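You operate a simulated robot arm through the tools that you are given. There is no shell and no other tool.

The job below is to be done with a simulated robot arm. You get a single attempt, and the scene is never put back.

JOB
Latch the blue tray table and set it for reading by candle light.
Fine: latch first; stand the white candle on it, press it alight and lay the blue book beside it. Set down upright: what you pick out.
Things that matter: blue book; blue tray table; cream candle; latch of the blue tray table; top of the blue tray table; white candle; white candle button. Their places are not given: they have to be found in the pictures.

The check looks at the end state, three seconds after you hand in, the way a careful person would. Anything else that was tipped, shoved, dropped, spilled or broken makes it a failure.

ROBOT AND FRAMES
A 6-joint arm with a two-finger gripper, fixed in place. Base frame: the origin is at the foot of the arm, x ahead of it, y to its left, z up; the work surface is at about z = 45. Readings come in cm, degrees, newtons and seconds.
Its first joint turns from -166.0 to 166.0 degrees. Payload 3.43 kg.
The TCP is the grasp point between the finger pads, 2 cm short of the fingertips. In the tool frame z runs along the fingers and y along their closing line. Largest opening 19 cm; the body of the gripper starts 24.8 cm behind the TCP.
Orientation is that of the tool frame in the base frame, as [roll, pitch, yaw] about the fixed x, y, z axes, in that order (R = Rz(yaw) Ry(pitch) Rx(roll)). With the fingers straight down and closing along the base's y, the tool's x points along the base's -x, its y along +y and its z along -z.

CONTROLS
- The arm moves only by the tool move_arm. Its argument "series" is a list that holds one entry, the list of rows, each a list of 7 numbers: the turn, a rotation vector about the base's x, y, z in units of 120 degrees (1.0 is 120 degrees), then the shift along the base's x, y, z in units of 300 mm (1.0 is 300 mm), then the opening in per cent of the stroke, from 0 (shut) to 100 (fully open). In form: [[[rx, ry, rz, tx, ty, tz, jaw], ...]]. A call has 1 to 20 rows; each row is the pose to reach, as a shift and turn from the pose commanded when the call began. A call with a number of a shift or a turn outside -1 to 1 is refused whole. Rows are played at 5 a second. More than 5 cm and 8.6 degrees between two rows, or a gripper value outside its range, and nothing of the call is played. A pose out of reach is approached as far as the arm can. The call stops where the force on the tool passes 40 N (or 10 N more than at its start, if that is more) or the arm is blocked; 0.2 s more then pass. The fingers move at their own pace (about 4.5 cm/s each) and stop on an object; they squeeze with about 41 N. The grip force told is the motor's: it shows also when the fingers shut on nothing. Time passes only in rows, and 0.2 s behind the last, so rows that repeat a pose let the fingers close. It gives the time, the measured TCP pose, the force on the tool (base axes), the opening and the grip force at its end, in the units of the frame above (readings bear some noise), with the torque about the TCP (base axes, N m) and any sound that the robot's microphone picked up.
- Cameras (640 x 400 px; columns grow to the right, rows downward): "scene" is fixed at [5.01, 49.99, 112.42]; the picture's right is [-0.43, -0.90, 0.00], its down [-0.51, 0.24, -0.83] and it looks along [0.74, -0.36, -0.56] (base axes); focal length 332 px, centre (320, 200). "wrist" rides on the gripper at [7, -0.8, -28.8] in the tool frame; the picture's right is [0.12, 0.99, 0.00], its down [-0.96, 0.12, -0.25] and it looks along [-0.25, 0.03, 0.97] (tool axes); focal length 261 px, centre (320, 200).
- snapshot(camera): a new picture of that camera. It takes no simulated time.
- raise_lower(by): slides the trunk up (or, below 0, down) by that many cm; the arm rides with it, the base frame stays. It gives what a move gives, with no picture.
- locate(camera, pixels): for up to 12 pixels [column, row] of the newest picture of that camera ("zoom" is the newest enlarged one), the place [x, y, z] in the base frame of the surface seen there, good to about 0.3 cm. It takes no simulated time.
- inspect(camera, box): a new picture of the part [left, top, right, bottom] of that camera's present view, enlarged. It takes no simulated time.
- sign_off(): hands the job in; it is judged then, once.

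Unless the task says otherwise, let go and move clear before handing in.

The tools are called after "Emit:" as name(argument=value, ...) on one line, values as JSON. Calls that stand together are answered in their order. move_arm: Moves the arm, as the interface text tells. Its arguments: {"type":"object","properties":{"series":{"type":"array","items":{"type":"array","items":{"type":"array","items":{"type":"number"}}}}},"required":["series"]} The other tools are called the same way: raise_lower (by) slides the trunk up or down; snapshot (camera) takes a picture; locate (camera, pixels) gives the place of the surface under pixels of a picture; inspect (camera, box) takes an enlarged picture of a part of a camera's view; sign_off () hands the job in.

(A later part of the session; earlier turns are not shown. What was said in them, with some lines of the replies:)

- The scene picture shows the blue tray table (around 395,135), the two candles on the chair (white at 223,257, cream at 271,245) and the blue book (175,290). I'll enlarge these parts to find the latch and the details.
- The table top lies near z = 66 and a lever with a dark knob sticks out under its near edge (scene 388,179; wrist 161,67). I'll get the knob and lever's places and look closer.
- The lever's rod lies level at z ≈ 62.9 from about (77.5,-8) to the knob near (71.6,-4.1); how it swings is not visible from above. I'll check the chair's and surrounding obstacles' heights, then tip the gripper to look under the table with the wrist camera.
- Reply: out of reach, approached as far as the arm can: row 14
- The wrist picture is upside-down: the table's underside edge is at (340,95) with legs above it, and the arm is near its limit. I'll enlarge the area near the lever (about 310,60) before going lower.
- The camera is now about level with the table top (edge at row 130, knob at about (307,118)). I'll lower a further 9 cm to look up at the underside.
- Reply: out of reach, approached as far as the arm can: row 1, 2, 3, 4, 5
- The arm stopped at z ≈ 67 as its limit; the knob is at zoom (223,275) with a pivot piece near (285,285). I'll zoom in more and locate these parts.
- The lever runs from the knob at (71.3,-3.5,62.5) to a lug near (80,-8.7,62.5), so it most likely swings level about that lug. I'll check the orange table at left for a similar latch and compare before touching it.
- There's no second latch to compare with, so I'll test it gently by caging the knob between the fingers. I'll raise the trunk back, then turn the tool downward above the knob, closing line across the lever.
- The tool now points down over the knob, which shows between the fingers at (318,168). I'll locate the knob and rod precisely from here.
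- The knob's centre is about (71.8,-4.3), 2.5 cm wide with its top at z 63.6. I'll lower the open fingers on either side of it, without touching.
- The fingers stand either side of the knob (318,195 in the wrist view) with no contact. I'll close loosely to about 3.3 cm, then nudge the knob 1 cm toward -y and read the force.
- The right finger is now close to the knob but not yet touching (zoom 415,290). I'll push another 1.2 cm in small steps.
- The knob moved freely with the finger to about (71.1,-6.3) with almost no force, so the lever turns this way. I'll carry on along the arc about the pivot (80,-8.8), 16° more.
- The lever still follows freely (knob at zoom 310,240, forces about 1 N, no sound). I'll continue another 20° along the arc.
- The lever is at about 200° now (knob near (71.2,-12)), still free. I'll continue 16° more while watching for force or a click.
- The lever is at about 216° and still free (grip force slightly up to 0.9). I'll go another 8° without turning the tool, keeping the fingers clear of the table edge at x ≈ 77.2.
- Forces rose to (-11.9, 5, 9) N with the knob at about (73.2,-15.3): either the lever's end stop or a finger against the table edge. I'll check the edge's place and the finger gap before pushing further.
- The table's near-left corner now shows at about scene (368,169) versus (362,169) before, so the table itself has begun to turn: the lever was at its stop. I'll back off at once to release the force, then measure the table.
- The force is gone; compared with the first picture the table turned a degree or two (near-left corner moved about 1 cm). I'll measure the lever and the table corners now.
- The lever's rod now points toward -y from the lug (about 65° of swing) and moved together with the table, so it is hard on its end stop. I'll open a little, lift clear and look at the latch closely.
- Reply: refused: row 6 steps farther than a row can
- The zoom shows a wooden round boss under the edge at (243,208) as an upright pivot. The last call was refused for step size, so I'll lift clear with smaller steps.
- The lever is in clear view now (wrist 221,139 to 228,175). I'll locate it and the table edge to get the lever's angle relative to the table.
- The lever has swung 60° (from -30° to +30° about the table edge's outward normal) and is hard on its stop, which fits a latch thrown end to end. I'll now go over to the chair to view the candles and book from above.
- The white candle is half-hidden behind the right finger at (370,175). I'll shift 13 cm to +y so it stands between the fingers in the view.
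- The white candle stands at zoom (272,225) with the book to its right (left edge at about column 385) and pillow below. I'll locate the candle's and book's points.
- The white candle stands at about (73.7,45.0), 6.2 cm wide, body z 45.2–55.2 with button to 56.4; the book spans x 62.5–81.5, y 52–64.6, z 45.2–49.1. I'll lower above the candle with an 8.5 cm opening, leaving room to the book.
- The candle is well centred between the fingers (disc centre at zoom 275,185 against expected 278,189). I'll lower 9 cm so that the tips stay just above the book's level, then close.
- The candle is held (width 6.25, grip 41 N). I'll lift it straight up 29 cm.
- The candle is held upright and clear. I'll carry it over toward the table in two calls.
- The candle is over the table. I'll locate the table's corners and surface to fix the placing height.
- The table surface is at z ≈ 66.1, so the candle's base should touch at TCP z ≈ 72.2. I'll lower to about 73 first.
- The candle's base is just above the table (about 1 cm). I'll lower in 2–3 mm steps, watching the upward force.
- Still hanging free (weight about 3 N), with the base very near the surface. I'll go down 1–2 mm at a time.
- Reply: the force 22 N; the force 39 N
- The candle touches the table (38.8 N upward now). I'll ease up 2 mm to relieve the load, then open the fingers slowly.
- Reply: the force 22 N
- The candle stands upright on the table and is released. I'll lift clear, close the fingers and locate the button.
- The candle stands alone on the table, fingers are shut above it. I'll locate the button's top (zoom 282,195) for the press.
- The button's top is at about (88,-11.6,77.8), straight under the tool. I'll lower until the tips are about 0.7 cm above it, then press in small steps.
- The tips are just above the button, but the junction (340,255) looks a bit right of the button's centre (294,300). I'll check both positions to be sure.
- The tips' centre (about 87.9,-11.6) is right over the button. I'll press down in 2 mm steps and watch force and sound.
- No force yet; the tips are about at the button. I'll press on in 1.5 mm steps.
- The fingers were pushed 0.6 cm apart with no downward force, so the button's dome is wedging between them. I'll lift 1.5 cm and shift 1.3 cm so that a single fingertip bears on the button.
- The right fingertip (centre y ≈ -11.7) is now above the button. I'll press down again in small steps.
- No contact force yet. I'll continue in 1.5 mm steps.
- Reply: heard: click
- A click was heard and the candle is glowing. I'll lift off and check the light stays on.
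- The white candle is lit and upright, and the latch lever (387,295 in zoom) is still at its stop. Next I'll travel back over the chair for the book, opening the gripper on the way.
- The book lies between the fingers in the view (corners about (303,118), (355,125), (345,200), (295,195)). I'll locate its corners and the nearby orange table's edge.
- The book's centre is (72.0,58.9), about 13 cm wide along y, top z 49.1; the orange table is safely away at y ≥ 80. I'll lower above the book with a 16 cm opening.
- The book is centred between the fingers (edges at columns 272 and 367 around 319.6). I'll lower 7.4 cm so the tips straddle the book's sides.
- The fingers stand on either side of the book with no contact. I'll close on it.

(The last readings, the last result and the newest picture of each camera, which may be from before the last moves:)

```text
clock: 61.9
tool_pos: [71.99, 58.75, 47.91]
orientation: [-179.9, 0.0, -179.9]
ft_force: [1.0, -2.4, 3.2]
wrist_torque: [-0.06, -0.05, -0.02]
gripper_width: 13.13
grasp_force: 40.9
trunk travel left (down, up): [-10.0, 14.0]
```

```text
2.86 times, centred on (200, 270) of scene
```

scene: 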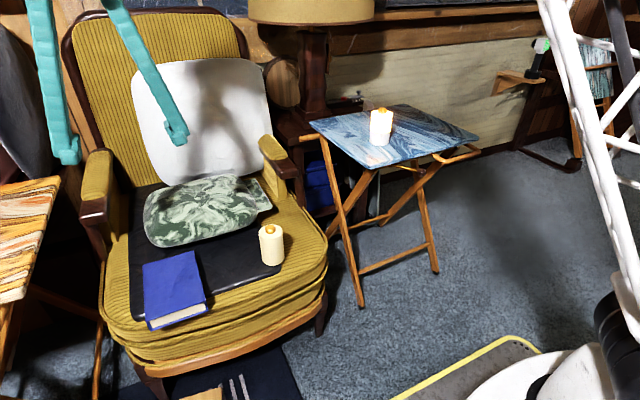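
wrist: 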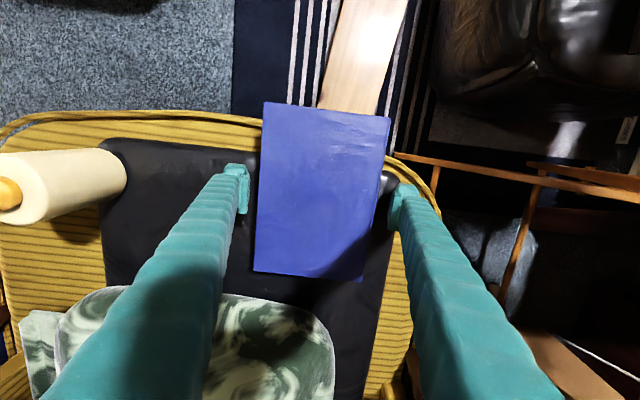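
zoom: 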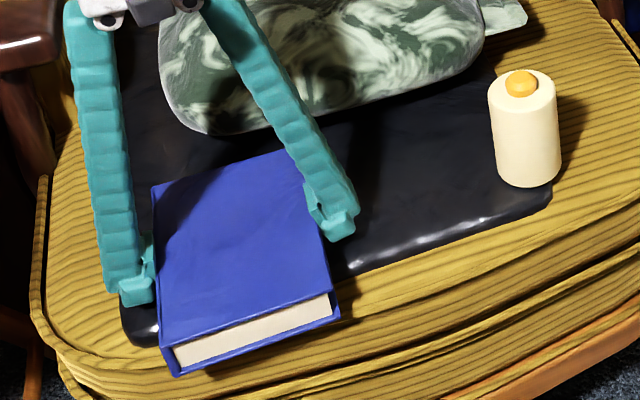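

The book is held at 13.1 cm with 41 N. I'll lift slowly a few centimetres first and check that it comes up level.

Emit:
move_arm(series=[[[0, 0, 0, 0, 0, 0.02, 55], [0, 0, 0, 0, 0, 0.06, 55], [0, 0, 0, 0, 0, 0.11, 55], [0, 0, 0, 0, 0, 0.17, 55]]])

Emit:
inspect(camera="scene", box=[110, 180, 290, 320])

```text
clock: 62.9
tool_pos: [71.89, 58.92, 52.93]
orientation: [-179.9, -0.1, -179.9]
ft_force: [0.2, 0.6, -3.7]
wrist_torque: [-0.04, -0.02, 0.0]
gripper_width: 13.14
grasp_force: 41.0
trunk travel left (down, up): [-10.0, 14.0]
```

```text
2.86 times, centred on (200, 250) of scene
```

zoom: 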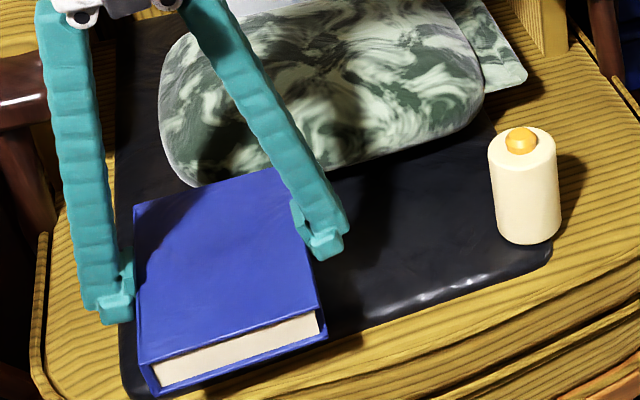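

The book comes up level (about 0.4 kg). I'll lift on to z ≈ 82, then carry it along the near side (x ≈ 72) so it doesn't pass over the candle.

Emit:
move_arm(series=[[[0, 0, 0, 0, 0, 0.1, 55], [0, 0, 0, 0, 0, 0.2, 55], [0, 0, 0, 0, 0, 0.3, 55], [0, 0, 0, 0, 0, 0.4, 55], [0, 0, 0, 0, 0, 0.5, 55], [0, 0, 0, 0, 0, 0.6, 55], [0, 0, 0, 0, 0, 0.7, 55], [0, 0, 0, 0, 0, 0.8, 55], [0, 0, 0, 0, 0, 0.9, 55], [0, 0, 0, 0, 0, 1.0, 55]]])

Emit:
move_arm(series=[[[0, 0, 0, 0, -0.08, 0, 55], [0, 0, 0, 0, -0.18, 0, 55], [0, 0, 0, 0, -0.28, 0, 55], [0, 0, 0, 0, -0.38, 0, 55], [0, 0, 0, 0, -0.48, 0, 55], [0, 0, 0, 0, -0.58, 0, 55], [0, 0, 0, 0, -0.68, 0, 55], [0, 0, 0, 0, -0.78, 0, 55], [0, 0, 0, 0, -0.88, 0, 55], [0, 0, 0, 0, -0.98, 0, 55]]])

Emit:
snapshot(camera="scene")

```text
clock: 65.1
tool_pos: [71.95, 59.09, 83.06]
orientation: [-179.9, -0.1, -179.9]
ft_force: [0.8, 0.3, -2.9]
wrist_torque: [0.01, 0.04, 0.04]
gripper_width: 13.11
grasp_force: 40.7
trunk travel left (down, up): [-10.0, 14.0]
```

```text
clock: 67.3
tool_pos: [71.87, 29.52, 83.09]
orientation: [-180.0, 0.1, -179.8]
ft_force: [0.4, -0.3, -4.3]
wrist_torque: [-0.1, 0.01, 0.0]
gripper_width: 13.12
grasp_force: 40.9
trunk travel left (down, up): [-10.0, 14.0]
```

```text
taken
```

scene: 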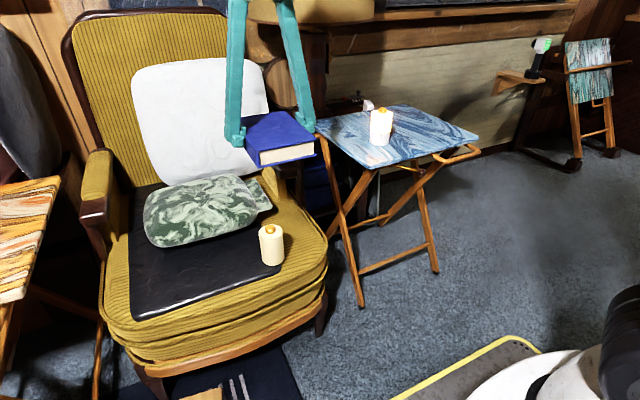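

The book is carried level. I'll continue along y to about -27.5, still at x ≈ 72.

Emit:
move_arm(series=[[[0, 0, 0, 0, -0.08, 0.02, 55], [0, 0, 0, 0, -0.18, 0.04, 55], [0, 0, 0, 0, -0.28, 0.05, 55], [0, 0, 0, 0, -0.38, 0.05, 55], [0, 0, 0, 0, -0.48, 0.05, 55], [0, 0, 0, 0, -0.58, 0.05, 55], [0, 0, 0, 0, -0.68, 0.05, 55], [0, 0, 0, 0, -0.78, 0.05, 55], [0, 0, 0, 0, -0.88, 0.05, 55], [0, 0, 0, 0, -0.95, 0.05, 55]]])

Emit:
move_arm(series=[[[0, 0, 0, 0, -0.08, 0, 55], [0, 0, 0, 0, -0.18, 0, 55], [0, 0, 0, 0, -0.28, 0, 55], [0, 0, 0, 0, -0.38, 0, 55], [0, 0, 0, 0, -0.48, 0, 55], [0, 0, 0, 0, -0.58, 0, 55], [0, 0, 0, 0, -0.68, 0, 55], [0, 0, 0, 0, -0.78, 0, 55], [0, 0, 0, 0, -0.88, 0, 55], [0, 0, 0, 0, -0.95, 0, 55]]])

Emit:
snapshot(camera="scene")

Emit:
snapshot(camera="wrist")

```text
clock: 69.5
tool_pos: [71.97, 0.93, 84.45]
orientation: [179.9, 0.0, -179.9]
ft_force: [-0.8, 0.3, -3.2]
wrist_torque: [-0.07, 0.0, -0.01]
gripper_width: 13.07
grasp_force: 41.1
trunk travel left (down, up): [-10.0, 14.0]
```

```text
clock: 71.7
tool_pos: [71.87, -27.6, 84.33]
orientation: [180.0, -0.1, -179.9]
ft_force: [0.6, 0.6, -2.4]
wrist_torque: [-0.05, -0.01, 0.0]
gripper_width: 13.09
grasp_force: 41.1
trunk travel left (down, up): [-10.0, 14.0]
```

```text
taken
```

scene: 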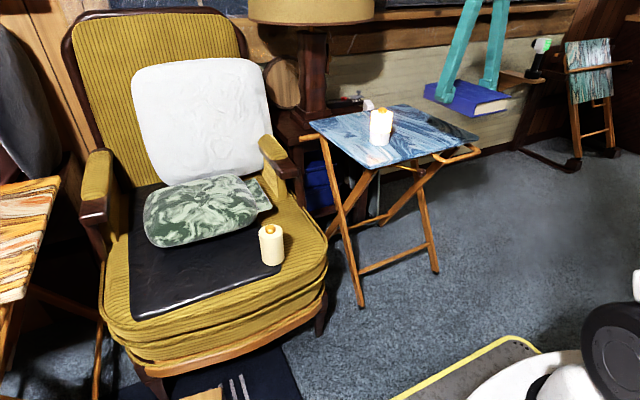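

```text
taken
```

wrist: 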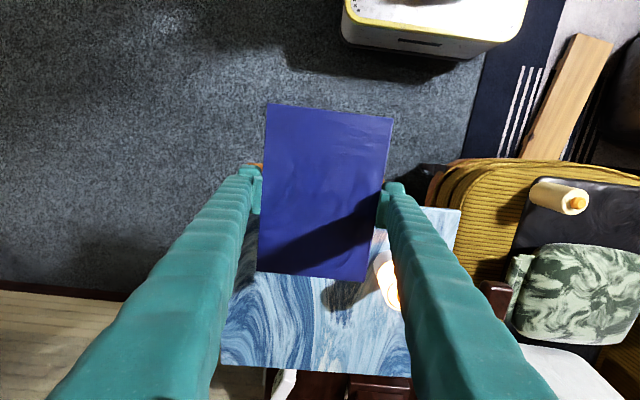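

Now I'll move the book out over the table to x ≈ 89, staying clear of the candle at y ≈ -11.8, with a 2.6° turn to match the table.

Emit:
move_arm(series=[[[0, 0, 0.003, 0.08, 0, 0, 55], [0, 0, 0.006, 0.17, 0, 0, 55], [0, 0, 0.01, 0.26, 0, 0, 55], [0, 0, 0.014, 0.36, 0, 0, 55], [0, 0, 0.018, 0.46, 0, 0, 55], [0, 0, 0.0217, 0.53, 0, 0, 55], [0, 0, 0.0217, 0.572, 0, 0, 55]]])

Emit:
snapshot(camera="scene")

Emit:
snapshot(camera="wrist")

Emit:
inspect(camera="scene", box=[330, 50, 490, 180])

```text
clock: 73.3
tool_pos: [89.06, -27.58, 84.61]
orientation: [-179.9, 0.1, -177.3]
ft_force: [0.1, -0.3, -2.4]
wrist_torque: [-0.01, -0.08, 0.02]
gripper_width: 13.09
grasp_force: 40.7
trunk travel left (down, up): [-10.0, 14.0]
```

```text
taken
```

scene: 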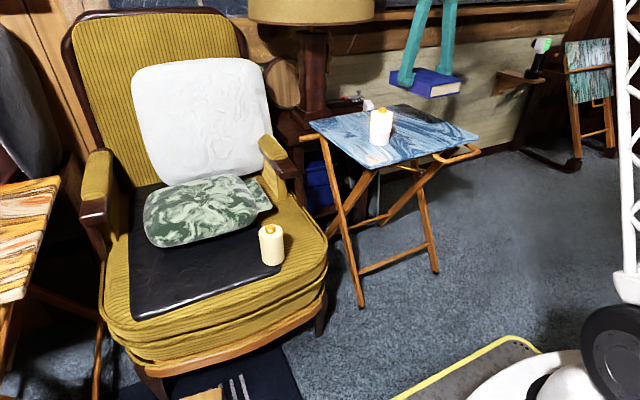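

```text
taken
```

wrist: 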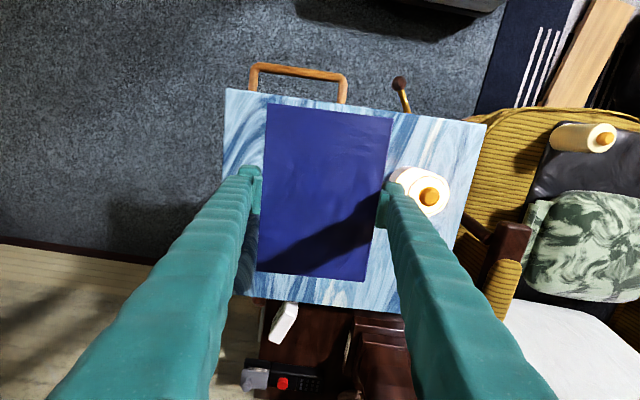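

```text
3.08 times, centred on (410, 115) of scene
```

zoom: 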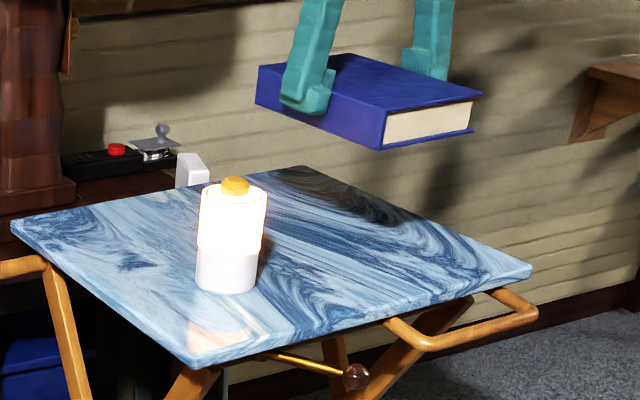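

The book is over the right part of the table with the candle well to its side (candle at wrist (425,195)). I'll lower to TCP z ≈ 70, about 1.2 cm above touch-down.

Emit:
move_arm(series=[[[0, 0, 0, 0, 0, -0.08, 55], [0, 0, 0, 0, 0, -0.17, 55], [0, 0, 0, 0, 0, -0.26, 55], [0, 0, 0, 0, 0, -0.34, 55], [0, 0, 0, 0, 0, -0.41, 55], [0, 0, 0, 0, 0, -0.45, 55], [0, 0, 0, 0, 0, -0.475, 55]]])

Emit:
inspect(camera="scene", box=[350, 80, 480, 170])

Emit:
snapshot(camera="wrist")

```text
clock: 74.9
tool_pos: [89.06, -27.68, 70.01]
orientation: [179.9, 0.0, -177.3]
ft_force: [-0.6, 0.7, -2.5]
wrist_torque: [0.04, -0.01, -0.01]
gripper_width: 13.09
grasp_force: 41.1
trunk travel left (down, up): [-10.0, 14.0]
```

```text
4.44 times, centred on (415, 125) of scene
```

zoom: 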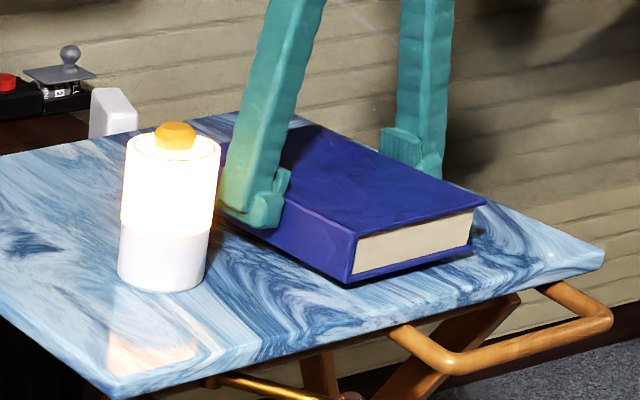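

```text
taken
```

wrist: 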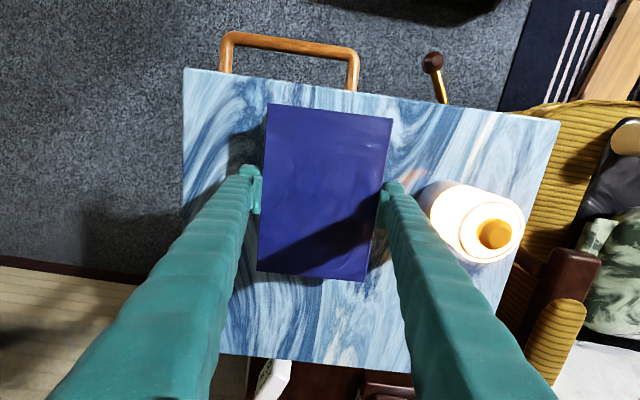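

The book is about 1 cm above the table and there is a clear gap between finger and candle. I'll lower in small steps until it touches.

Emit:
move_arm(series=[[[0, 0, 0, 0, 0, -0.01, 55], [0, 0, 0, 0, 0, -0.02, 55], [0, 0, 0, 0, 0, -0.028, 55]]])

Emit:
move_arm(series=[[[0, 0, 0, 0, 0, -0.005, 55], [0, 0, 0, 0, 0, -0.009, 55]]])

```text
clock: 75.7
tool_pos: [89.08, -27.47, 69.31]
orientation: [180.0, -0.2, -177.2]
ft_force: [-0.3, -0.1, -3.2]
wrist_torque: [-0.01, 0.02, -0.02]
gripper_width: 13.06
grasp_force: 41.0
trunk travel left (down, up): [-10.0, 14.0]
```

```text
clock: 76.3
tool_pos: [89.1, -27.52, 69.01]
orientation: [180.0, 0.0, -177.3]
ft_force: [0.4, 1.0, -0.2]
wrist_torque: [-0.17, 0.22, -0.04]
gripper_width: 13.05
grasp_force: 40.9
trunk travel left (down, up): [-10.0, 14.0]
```

The weight is just being taken up (force from -3.2 to -0.2 N). One more millimetre, then I'll open slowly.

Emit:
move_arm(series=[[[0, 0, 0, 0, 0, -0.003, 55], [0, 0, 0, 0, 0, -0.003, 55]]])

Emit:
inspect(camera="scene", box=[350, 80, 480, 170])

```text
clock: 76.9
tool_pos: [89.09, -27.66, 69.16]
orientation: [180.0, 0.0, -177.3]
ft_force: [-2.3, -0.7, 9.3]
wrist_torque: [0.0, 0.11, 0.4]
gripper_width: 13.04
grasp_force: 41.1
trunk travel left (down, up): [-10.0, 14.0]
```

```text
4.44 times, centred on (415, 125) of scene
```

zoom: 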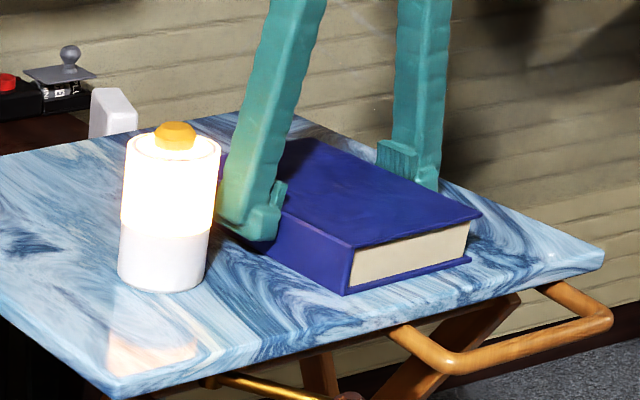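

The book rests on the table (9 N). I'll open the fingers slowly to about 15 cm.

Emit:
move_arm(series=[[[0, 0, 0, 0, 0, 0, 69], [0, 0, 0, 0, 0, 0, 72], [0, 0, 0, 0, 0, 0, 75], [0, 0, 0, 0, 0, 0, 78], [0, 0, 0, 0, 0, 0, 78]]])

Emit:
inspect(camera="scene", box=[350, 80, 480, 170])

Emit:
snapshot(camera="wrist")

```text
clock: 78.1
tool_pos: [89.13, -27.66, 68.89]
orientation: [180.0, 0.0, -177.3]
ft_force: [-0.4, 0.2, 0.3]
wrist_torque: [-0.02, -0.04, 0.0]
gripper_width: 14.84
grasp_force: 0.1
trunk travel left (down, up): [-10.0, 14.0]
```

```text
4.44 times, centred on (415, 125) of scene
```

zoom: 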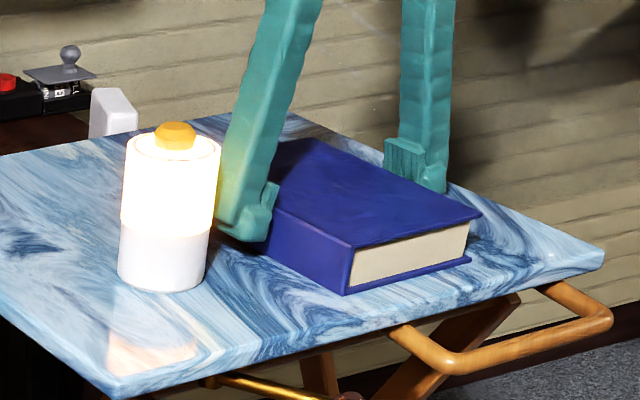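

```text
taken
```

wrist: 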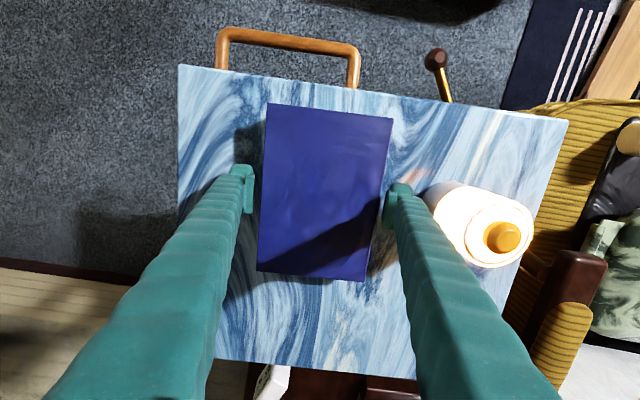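

The book lies flat and is free of both fingers, and the right finger is clear of the candle. I'll lift straight up, slowly at first.

Emit:
move_arm(series=[[[0, 0, 0, 0, 0, 0.02, 78], [0, 0, 0, 0, 0, 0.06, 78], [0, 0, 0, 0, 0, 0.12, 78], [0, 0, 0, 0, 0, 0.2, 78], [0, 0, 0, 0, 0, 0.3, 78], [0, 0, 0, 0, 0, 0.4, 78], [0, 0, 0, 0, 0, 0.5, 78], [0, 0, 0, 0, 0, 0.6, 78], [0, 0, 0, 0, 0, 0.7, 78], [0, 0, 0, 0, 0, 0.8, 78]]])

Emit:
snapshot(camera="wrist")

Emit:
snapshot(camera="scene")

Emit:
inspect(camera="scene", box=[300, 80, 500, 205])

```text
clock: 80.3
tool_pos: [88.96, -27.51, 92.86]
orientation: [180.0, -0.1, -177.4]
ft_force: [-0.4, -0.5, 1.0]
wrist_torque: [0.01, 0.07, -0.04]
gripper_width: 14.83
grasp_force: 0.0
trunk travel left (down, up): [-10.0, 14.0]
```

```text
taken
```

wrist: 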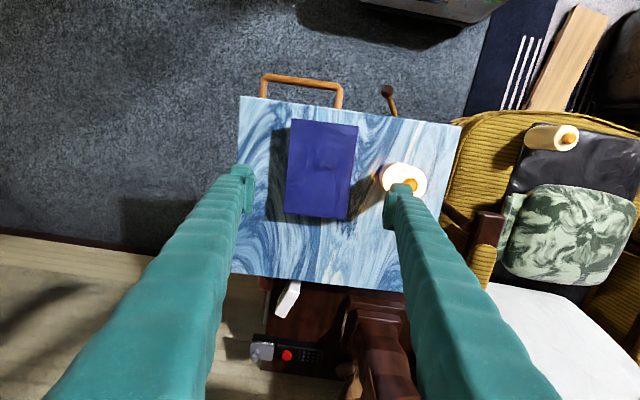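

```text
taken
```

scene: 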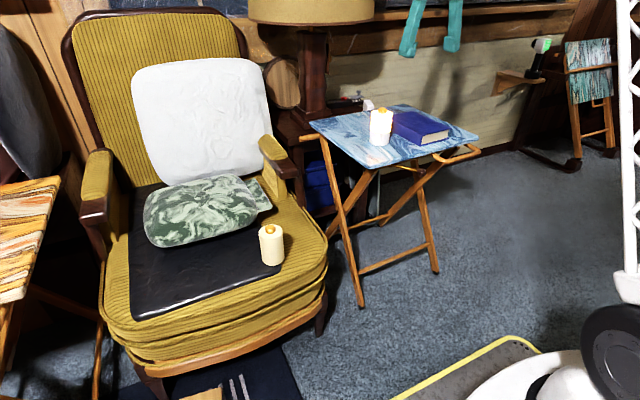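

```text
3.20 times, centred on (400, 142) of scene
```

zoom: 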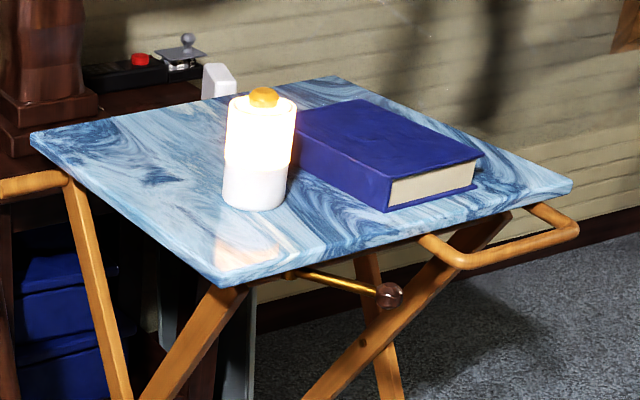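

The book lies flat beside the lit, upright white candle; the lever (zoom 387,293) is still thrown and the cream candle is undisturbed at (271,245). I'll move the arm back and clear, then check once more.

Emit:
move_arm(series=[[[0, 0, 0, 0, 0, 0.06, 78], [0, 0, 0, -0.08, 0, 0.1, 78], [0, 0, 0, -0.18, 0, 0.1, 78], [0, 0, 0, -0.28, 0, 0.1, 78], [0, 0, 0, -0.38, 0, 0.1, 78], [0, 0, 0, -0.48, 0, 0.1, 78], [0, 0, 0, -0.56, 0, 0.1, 78]]])

Emit:
snapshot(camera="wrist")

Emit:
inspect(camera="scene", box=[300, 80, 500, 205])

Emit:
snapshot(camera="scene")

```text
clock: 81.9
tool_pos: [72.42, -27.54, 95.93]
orientation: [-180.0, -0.1, -177.3]
ft_force: [0.2, 0.4, -1.7]
wrist_torque: [0.0, 0.17, 0.0]
gripper_width: 14.79
grasp_force: 0.1
trunk travel left (down, up): [-10.0, 14.0]
```

```text
taken
```

wrist: 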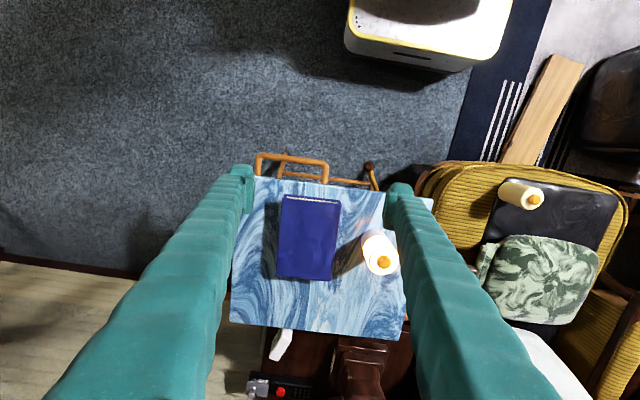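

```text
3.20 times, centred on (400, 142) of scene
```

zoom: 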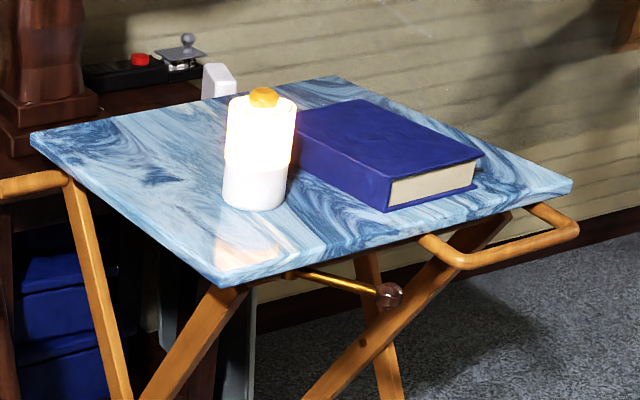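

```text
taken
```

scene: 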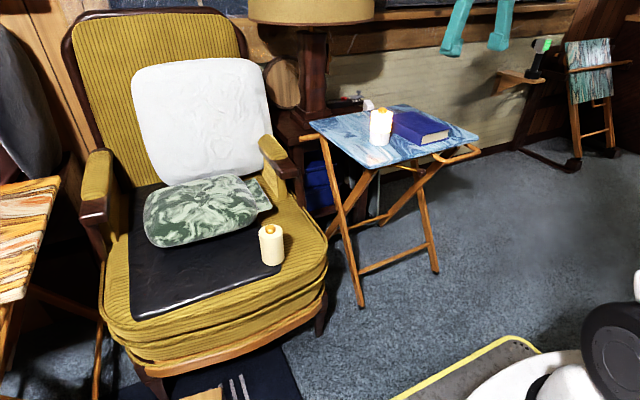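

The last pictures show the lever at its far stop (zoom 387,293), the white candle upright and lit (258,150), and the blue book flat beside it (385,155). The gripper is open and clear and the cream candle hasn't moved. The table turned about 2–3° when the lever reached its stop, and no latch click was heard, but the lever swung end to end, so I'm handing in.

Emit:
sign_off()

```text
The job is handed in.
```

I handed the job in with the table set. I couldn't fully confirm the latch, and the table moved slightly.

- **Latch:** I did this first. The lever swung about 60° and came up hard against a stop. No click was heard, so I judged it latched from the lever's position alone.
- **Table:** When the lever hit its stop, I kept pushing and the table shifted. It turned about 2–3°, and its near-left corner moved roughly 2 cm. I left it there rather than risk pushing it back.
- **White candle:** It stands upright on the table and is lit. The button clicked, and the candle was still glowing in the last picture.
- **Blue book:** It lies flat on the table beside the candle, with a gap of about 6 cm.

In the last pictures the cream candle and everything else looked undisturbed. The gripper was open and clear of the table.
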